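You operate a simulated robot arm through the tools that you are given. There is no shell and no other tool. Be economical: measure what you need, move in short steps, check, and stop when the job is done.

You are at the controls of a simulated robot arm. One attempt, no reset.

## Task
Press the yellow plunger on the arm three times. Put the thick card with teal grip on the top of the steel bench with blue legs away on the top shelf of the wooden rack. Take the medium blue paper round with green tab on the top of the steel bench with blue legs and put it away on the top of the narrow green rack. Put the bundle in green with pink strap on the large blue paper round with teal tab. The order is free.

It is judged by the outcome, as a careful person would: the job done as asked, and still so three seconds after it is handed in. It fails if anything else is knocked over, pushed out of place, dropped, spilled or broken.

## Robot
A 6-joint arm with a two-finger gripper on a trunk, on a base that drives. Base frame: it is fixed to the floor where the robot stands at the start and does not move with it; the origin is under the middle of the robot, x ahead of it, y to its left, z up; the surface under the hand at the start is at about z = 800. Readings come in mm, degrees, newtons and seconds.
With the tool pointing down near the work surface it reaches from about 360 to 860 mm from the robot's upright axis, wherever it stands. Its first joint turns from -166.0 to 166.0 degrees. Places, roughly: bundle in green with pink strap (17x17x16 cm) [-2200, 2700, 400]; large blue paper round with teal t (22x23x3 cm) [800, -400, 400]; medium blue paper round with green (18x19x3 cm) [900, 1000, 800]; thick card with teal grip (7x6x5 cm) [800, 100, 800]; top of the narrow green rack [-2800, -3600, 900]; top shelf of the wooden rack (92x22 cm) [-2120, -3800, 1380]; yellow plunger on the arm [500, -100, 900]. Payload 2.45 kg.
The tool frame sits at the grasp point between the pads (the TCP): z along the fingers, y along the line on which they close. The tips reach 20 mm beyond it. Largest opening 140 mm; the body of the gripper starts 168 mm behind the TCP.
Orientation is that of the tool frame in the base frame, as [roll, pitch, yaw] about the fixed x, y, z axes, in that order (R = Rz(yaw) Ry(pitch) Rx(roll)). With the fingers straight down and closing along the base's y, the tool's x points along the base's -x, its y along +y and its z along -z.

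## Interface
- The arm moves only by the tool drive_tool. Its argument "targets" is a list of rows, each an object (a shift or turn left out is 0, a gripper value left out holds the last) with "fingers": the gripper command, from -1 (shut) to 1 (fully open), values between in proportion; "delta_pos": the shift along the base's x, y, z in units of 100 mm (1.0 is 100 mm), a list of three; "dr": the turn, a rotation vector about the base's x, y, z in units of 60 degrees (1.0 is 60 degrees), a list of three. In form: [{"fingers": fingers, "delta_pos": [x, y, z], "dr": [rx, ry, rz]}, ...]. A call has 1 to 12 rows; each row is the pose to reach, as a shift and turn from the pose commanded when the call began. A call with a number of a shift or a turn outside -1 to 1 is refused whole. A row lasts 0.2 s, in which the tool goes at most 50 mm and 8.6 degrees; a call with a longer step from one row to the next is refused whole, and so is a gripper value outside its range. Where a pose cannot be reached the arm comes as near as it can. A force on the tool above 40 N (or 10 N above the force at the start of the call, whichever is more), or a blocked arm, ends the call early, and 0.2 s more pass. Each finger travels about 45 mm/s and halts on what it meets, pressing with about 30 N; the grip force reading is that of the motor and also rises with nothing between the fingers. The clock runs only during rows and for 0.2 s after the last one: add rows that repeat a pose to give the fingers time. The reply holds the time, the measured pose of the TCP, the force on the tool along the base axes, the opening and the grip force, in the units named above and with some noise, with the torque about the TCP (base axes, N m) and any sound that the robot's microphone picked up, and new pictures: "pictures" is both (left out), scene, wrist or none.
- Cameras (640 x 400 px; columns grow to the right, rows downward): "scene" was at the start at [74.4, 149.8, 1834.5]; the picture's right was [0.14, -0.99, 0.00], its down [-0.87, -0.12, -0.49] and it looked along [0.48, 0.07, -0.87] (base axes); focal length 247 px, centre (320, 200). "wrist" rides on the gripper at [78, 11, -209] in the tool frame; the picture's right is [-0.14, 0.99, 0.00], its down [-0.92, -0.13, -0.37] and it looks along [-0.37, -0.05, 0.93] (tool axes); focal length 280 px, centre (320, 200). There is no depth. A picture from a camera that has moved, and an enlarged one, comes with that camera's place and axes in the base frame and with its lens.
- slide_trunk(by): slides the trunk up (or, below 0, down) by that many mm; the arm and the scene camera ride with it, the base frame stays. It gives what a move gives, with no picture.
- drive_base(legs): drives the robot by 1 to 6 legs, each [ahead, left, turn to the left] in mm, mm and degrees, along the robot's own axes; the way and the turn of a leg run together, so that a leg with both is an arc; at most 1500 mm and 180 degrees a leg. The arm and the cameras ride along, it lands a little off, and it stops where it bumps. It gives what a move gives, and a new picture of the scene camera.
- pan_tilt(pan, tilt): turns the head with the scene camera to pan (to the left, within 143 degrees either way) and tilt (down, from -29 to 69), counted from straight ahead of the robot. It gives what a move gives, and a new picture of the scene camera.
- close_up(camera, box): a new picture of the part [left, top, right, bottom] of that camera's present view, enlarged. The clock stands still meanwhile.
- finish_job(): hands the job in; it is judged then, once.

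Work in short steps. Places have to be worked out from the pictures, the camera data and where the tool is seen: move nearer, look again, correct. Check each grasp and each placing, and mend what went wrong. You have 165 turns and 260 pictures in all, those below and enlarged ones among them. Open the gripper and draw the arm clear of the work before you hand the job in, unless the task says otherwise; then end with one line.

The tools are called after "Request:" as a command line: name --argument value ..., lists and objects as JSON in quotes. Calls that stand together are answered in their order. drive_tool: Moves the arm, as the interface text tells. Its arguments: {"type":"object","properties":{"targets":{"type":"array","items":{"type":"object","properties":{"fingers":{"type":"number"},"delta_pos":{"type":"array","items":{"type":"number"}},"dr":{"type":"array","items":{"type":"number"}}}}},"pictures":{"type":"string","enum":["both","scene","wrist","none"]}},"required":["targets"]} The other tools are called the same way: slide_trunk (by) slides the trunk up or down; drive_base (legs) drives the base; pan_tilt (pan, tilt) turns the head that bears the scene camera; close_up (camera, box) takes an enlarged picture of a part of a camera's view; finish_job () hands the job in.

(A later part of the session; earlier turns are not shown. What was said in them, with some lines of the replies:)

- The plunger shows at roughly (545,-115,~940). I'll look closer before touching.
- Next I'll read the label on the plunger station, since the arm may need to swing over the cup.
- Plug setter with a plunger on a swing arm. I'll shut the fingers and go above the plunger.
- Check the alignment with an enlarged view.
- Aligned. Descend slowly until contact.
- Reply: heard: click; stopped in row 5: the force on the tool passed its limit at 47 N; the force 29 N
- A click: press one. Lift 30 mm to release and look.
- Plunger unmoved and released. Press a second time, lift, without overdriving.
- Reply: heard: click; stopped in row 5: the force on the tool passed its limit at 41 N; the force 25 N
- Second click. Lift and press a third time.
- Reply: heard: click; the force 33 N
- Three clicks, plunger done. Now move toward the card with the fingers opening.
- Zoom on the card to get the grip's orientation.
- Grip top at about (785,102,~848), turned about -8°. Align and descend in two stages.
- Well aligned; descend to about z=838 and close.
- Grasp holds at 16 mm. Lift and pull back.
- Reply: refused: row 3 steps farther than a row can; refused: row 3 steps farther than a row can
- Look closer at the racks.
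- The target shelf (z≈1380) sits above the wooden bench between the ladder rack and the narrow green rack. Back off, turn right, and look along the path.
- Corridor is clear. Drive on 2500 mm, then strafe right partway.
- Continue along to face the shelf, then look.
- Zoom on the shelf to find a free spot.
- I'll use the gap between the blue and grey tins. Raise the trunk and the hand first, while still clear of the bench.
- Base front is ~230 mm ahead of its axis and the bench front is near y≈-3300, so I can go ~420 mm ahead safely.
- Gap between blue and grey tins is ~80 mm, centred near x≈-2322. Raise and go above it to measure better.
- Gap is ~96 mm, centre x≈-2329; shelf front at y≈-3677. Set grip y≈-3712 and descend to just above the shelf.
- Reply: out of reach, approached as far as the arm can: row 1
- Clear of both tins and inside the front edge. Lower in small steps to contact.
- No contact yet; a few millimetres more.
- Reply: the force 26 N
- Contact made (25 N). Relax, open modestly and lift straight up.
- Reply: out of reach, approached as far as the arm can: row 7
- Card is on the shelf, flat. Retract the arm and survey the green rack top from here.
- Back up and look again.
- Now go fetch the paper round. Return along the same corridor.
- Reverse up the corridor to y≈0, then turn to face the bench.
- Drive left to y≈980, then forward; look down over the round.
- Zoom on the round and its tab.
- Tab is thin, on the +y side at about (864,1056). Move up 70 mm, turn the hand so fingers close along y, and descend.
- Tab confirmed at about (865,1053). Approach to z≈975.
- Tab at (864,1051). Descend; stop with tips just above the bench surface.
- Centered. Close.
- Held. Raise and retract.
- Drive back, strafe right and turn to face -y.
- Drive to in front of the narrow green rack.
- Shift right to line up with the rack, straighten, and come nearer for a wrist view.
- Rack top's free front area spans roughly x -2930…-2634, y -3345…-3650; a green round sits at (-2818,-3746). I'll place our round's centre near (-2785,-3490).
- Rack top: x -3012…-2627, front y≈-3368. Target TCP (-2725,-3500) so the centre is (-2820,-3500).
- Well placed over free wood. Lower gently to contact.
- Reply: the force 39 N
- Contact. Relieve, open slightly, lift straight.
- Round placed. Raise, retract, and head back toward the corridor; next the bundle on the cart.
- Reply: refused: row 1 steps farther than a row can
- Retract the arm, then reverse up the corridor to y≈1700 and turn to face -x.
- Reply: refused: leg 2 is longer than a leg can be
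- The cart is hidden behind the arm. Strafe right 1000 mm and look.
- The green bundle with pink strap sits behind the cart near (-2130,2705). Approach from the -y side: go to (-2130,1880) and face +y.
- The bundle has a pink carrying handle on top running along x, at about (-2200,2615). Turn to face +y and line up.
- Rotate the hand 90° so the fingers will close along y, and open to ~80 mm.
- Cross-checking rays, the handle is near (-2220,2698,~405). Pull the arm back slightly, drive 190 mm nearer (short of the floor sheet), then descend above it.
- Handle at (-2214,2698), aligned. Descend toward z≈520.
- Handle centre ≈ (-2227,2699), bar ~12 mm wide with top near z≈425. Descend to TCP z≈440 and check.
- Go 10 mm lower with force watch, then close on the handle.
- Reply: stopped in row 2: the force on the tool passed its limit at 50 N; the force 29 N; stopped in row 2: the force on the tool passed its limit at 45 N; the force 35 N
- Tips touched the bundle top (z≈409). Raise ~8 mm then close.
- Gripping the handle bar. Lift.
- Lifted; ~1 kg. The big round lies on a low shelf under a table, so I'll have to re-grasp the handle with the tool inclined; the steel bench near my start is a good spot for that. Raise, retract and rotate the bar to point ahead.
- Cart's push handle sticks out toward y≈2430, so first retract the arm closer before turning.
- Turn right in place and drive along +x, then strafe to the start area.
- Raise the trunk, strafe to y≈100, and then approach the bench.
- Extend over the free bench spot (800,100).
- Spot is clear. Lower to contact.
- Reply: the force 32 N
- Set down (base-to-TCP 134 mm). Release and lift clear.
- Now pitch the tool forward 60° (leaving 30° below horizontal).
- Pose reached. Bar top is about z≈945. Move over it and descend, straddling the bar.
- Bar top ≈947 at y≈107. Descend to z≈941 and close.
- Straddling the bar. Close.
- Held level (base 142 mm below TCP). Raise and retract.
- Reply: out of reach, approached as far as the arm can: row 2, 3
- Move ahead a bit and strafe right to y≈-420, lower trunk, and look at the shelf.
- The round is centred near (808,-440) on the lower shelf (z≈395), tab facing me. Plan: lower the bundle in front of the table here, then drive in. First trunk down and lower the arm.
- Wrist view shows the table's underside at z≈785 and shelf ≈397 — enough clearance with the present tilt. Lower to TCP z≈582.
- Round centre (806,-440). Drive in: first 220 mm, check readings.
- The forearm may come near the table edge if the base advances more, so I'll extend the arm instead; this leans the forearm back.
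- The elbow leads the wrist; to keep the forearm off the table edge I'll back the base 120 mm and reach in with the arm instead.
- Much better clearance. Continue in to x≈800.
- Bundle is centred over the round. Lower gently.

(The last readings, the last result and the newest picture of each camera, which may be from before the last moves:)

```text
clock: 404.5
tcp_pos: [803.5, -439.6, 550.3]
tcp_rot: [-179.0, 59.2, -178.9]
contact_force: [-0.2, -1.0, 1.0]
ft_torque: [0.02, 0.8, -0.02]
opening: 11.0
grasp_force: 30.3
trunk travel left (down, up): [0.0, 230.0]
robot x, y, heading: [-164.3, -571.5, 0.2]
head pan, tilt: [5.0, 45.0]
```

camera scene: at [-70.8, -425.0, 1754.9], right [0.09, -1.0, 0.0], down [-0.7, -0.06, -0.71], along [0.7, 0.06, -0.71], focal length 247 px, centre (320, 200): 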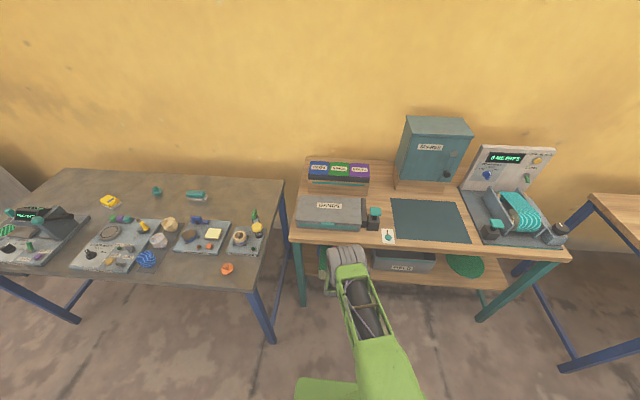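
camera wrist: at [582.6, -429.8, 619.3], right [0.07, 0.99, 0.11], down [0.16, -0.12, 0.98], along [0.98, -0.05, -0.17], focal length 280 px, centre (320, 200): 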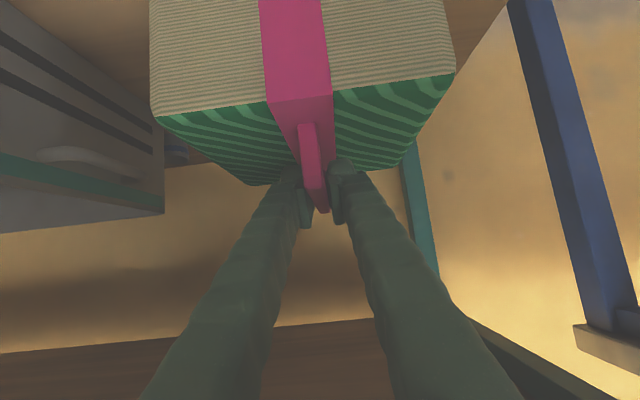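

Light contact, at the near edge judging by torque. Check visually.

Request:
close_up --camera "scene" --box '[300, 230, 370, 290]'

Request:
drive_tool --targets '[{"delta_pos": [0, 0, -0.02]}, {"delta_pos": [0, 0, -0.03]}, {"delta_pos": [0, 0, -0.03]}]' --pictures "wrist"

```text
6.67 times, centred on (335, 260) of scene
camera zoom: at [-71.8, -425.2, 1755.1], right [0.09, -1.0, 0.0], down [-0.7, -0.06, -0.71], along [0.7, 0.06, -0.71], focal length 1648 px, centre (220, -200)
```

zoom: 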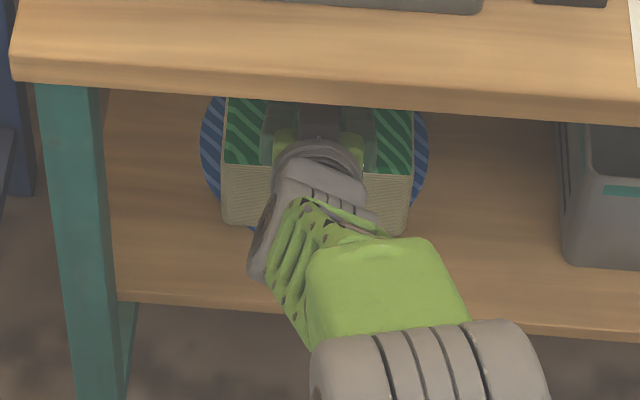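

```text
clock: 405.3
tcp_pos: [805.0, -440.2, 548.8]
tcp_rot: [-179.0, 59.3, -179.0]
contact_force: [7.6, -1.9, 12.6]
ft_torque: [-0.02, 0.39, 0.02]
opening: 11.1
grasp_force: 30.1
trunk travel left (down, up): [0.0, 230.0]
robot x, y, heading: [-160.9, -572.2, 0.1]
head pan, tilt: [5.0, 45.0]
camera wrist: at [585.2, -428.7, 587.2], right [0.07, 0.99, 0.11], down [0.15, -0.12, 0.98], along [0.99, -0.05, -0.16], focal length 280 px, centre (320, 200)
```

wrist: 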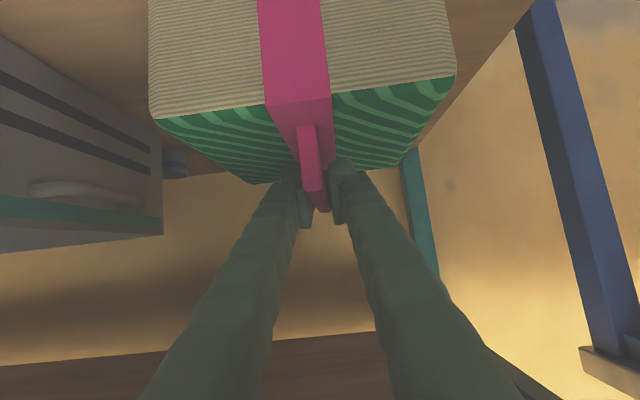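

Seated (12 N, centred). Release and withdraw along the tool axis.

Request:
drive_tool --targets '[{"delta_pos": [0, 0, 0.02], "fingers": -0.45}, {"delta_pos": [0, 0, 0.02]}, {"delta_pos": [0, 0, 0.02]}, {"delta_pos": [0, 0, 0.02]}]' --pictures "wrist"

```text
clock: 406.3
tcp_pos: [801.7, -438.7, 547.7]
tcp_rot: [-178.8, 59.1, -178.8]
contact_force: [-0.1, 0.2, 0.5]
ft_torque: [0.01, 0.0, 0.0]
opening: 38.6
grasp_force: 0.1
trunk travel left (down, up): [0.0, 230.0]
robot x, y, heading: [-162.3, -571.1, -0.0]
head pan, tilt: [5.0, 45.0]
camera wrist: at [583.4, -429.0, 586.5], right [0.07, 0.99, 0.11], down [0.16, -0.12, 0.98], along [0.98, -0.05, -0.17], focal length 280 px, centre (320, 200)
```

wrist: 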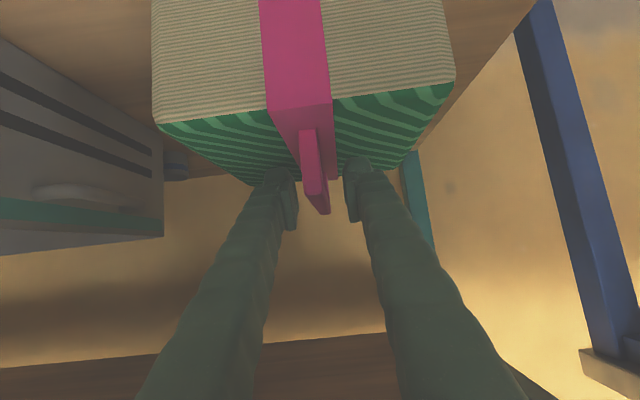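

Free of the bar. Withdraw.

Request:
drive_tool --targets '[{"delta_pos": [-0.2, 0, 0.11]}, {"delta_pos": [-0.5, 0, 0.26]}, {"delta_pos": [-0.8, 0, 0.38]}, {"delta_pos": [-1.0, 0, 0.45]}]' --pictures "wrist"

```text
clock: 407.3
tcp_pos: [704.8, -437.0, 591.8]
tcp_rot: [-179.0, 59.0, -179.1]
contact_force: [0.3, -0.6, 0.2]
ft_torque: [0.02, -0.02, -0.02]
opening: 38.4
grasp_force: 0.0
trunk travel left (down, up): [0.0, 230.0]
robot x, y, heading: [-162.9, -568.6, 0.0]
head pan, tilt: [5.0, 45.0]
camera wrist: at [484.4, -427.3, 630.7], right [0.07, 0.99, 0.11], down [0.16, -0.12, 0.98], along [0.98, -0.05, -0.17], focal length 280 px, centre (320, 200)
```

wrist: 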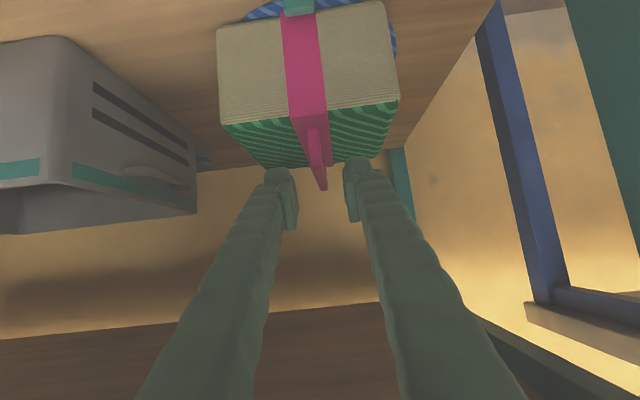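

Back the base away and inspect the result.

Request:
drive_base --legs '[[-120, 0, 0]]'

Request:
close_up --camera "wrist" --box '[200, 0, 420, 220]'

Request:
close_up --camera "scene" --box '[290, 200, 400, 290]'

```text
clock: 408.5
tcp_pos: [584.6, -440.9, 591.7]
tcp_rot: [-178.9, 59.0, -179.1]
contact_force: [-0.3, -0.4, 0.4]
ft_torque: [0.02, -0.01, 0.03]
opening: 38.7
grasp_force: 0.0
trunk travel left (down, up): [0.0, 230.0]
robot x, y, heading: [-281.9, -570.6, 0.2]
head pan, tilt: [5.0, 45.0]
camera scene: at [-191.3, -425.4, 1755.1], right [0.09, -1.0, 0.0], down [-0.7, -0.06, -0.71], along [0.7, 0.06, -0.71], focal length 247 px, centre (320, 200)
```

scene: 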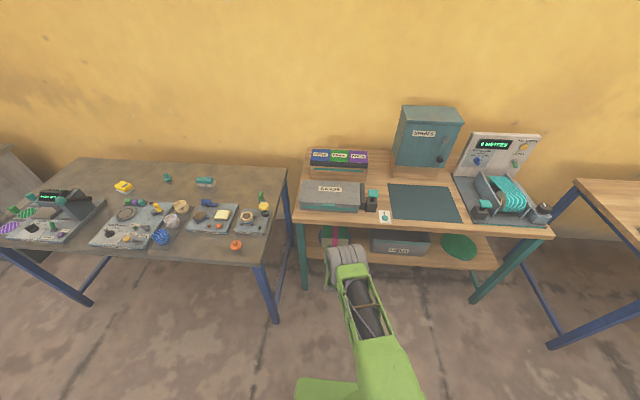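

```text
1.82 times, centred on (310, 110) of wrist
camera zoom: at [365.7, -429.1, 630.6], right [0.07, 0.99, 0.11], down [0.16, -0.12, 0.98], along [0.98, -0.05, -0.16], focal length 510 px, centre (338, 364)
```

zoom: 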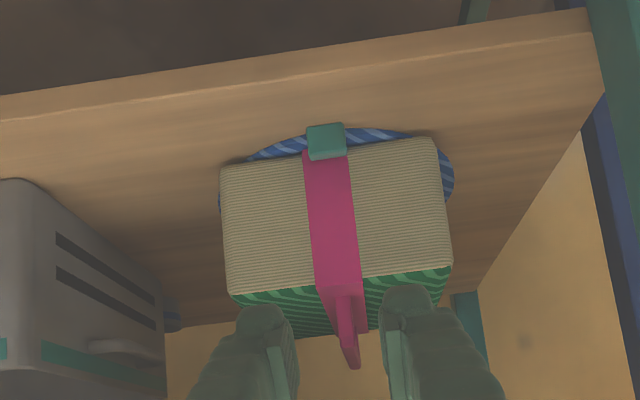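

```text
4.44 times, centred on (345, 245) of scene
camera zoom: at [-191.3, -425.4, 1755.1], right [0.09, -1.0, 0.0], down [-0.7, -0.06, -0.71], along [0.7, 0.06, -0.71], focal length 1098 px, centre (209, 0)
```

zoom: 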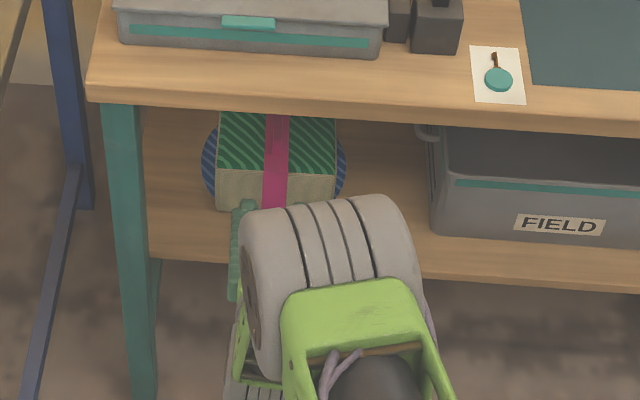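

All as desired. Pull the arm clear and raise it.

Request:
drive_tool --targets '[{"delta_pos": [-0.4, 0, 0]}, {"delta_pos": [-0.8, 0, 0]}, {"delta_pos": [-1.0, 0, 0]}, {"delta_pos": [-1.0, 0, 0.4]}, {"delta_pos": [-1.0, 0, 0.8]}, {"delta_pos": [-1.0, 0, 1.0]}]' --pictures "none"

Request:
drive_tool --targets '[{"delta_pos": [0, 0, 0.4]}, {"delta_pos": [0, 0, 0.8]}, {"delta_pos": [0, 0, 1.0]}]' --pictures "both"

Request:
close_up --camera "scene" --box '[200, 160, 420, 290]'

```text
clock: 409.9
tcp_pos: [485.7, -439.1, 693.0]
tcp_rot: [-178.8, 59.0, -179.1]
contact_force: [-0.7, 0.7, 0.1]
ft_torque: [0.02, 0.01, 0.0]
opening: 38.4
grasp_force: 0.1
trunk travel left (down, up): [0.0, 230.0]
robot x, y, heading: [-283.8, -568.2, -0.0]
head pan, tilt: [5.0, 45.0]
```

```text
clock: 410.7
tcp_pos: [484.6, -441.6, 789.3]
tcp_rot: [-178.9, 59.0, -179.0]
contact_force: [0.2, 0.3, 0.5]
ft_torque: [-0.03, 0.03, -0.01]
opening: 38.3
grasp_force: 0.2
trunk travel left (down, up): [0.0, 230.0]
robot x, y, heading: [-282.8, -571.4, -0.2]
head pan, tilt: [5.0, 45.0]
camera scene: at [-191.3, -425.4, 1755.0], right [0.09, -1.0, 0.0], down [-0.7, -0.06, -0.71], along [0.7, 0.06, -0.71], focal length 247 px, centre (320, 200)
camera wrist: at [265.5, -430.5, 830.4], right [0.07, 0.99, 0.11], down [0.16, -0.12, 0.98], along [0.98, -0.05, -0.17], focal length 280 px, centre (320, 200)
```

scene: 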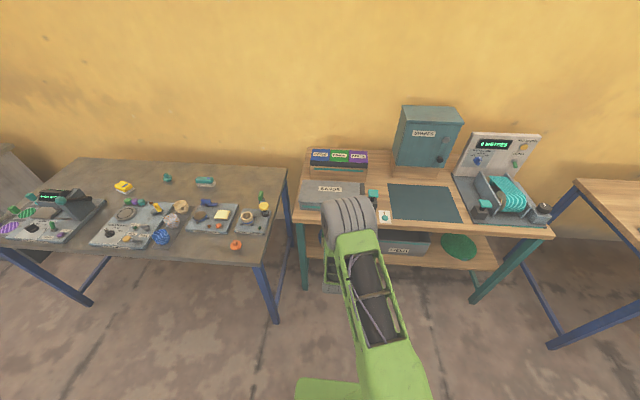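
wrist: 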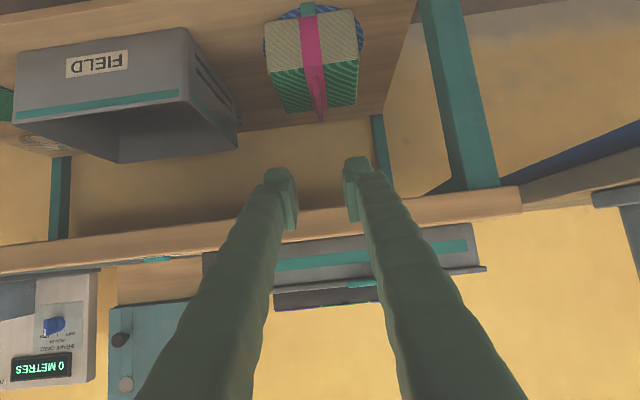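

```text
2.91 times, centred on (310, 225) of scene
camera zoom: at [-191.3, -425.4, 1755.0], right [0.09, -1.0, 0.0], down [-0.7, -0.06, -0.71], along [0.7, 0.06, -0.71], focal length 719 px, centre (349, 127)
```

zoom: 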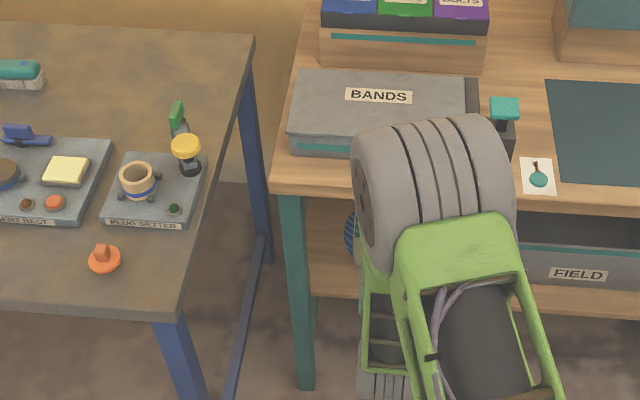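

Everything is in place and the arm is clear. Open the gripper fully and hand in.

Request:
drive_tool --targets '[{"fingers": 1}, {}, {}, {}, {}, {}, {}]' --pictures "none"

Request:
finish_job

```text
clock: 412.3
tcp_pos: [484.7, -441.2, 790.7]
tcp_rot: [-178.8, 59.0, -179.1]
contact_force: [-0.3, 0.0, 0.0]
ft_torque: [0.01, 0.03, 0.03]
opening: 140.0
grasp_force: 0.1
trunk travel left (down, up): [0.0, 230.0]
robot x, y, heading: [-282.3, -575.4, -0.0]
head pan, tilt: [5.0, 45.0]
```

```text
The job is handed in.
```

The job is handed in: I pressed the yellow plunger three times (one click each) where it stood, put the card on the wooden rack's top shelf, put the medium round on the narrow green rack, and set the bundle on the large blue round.
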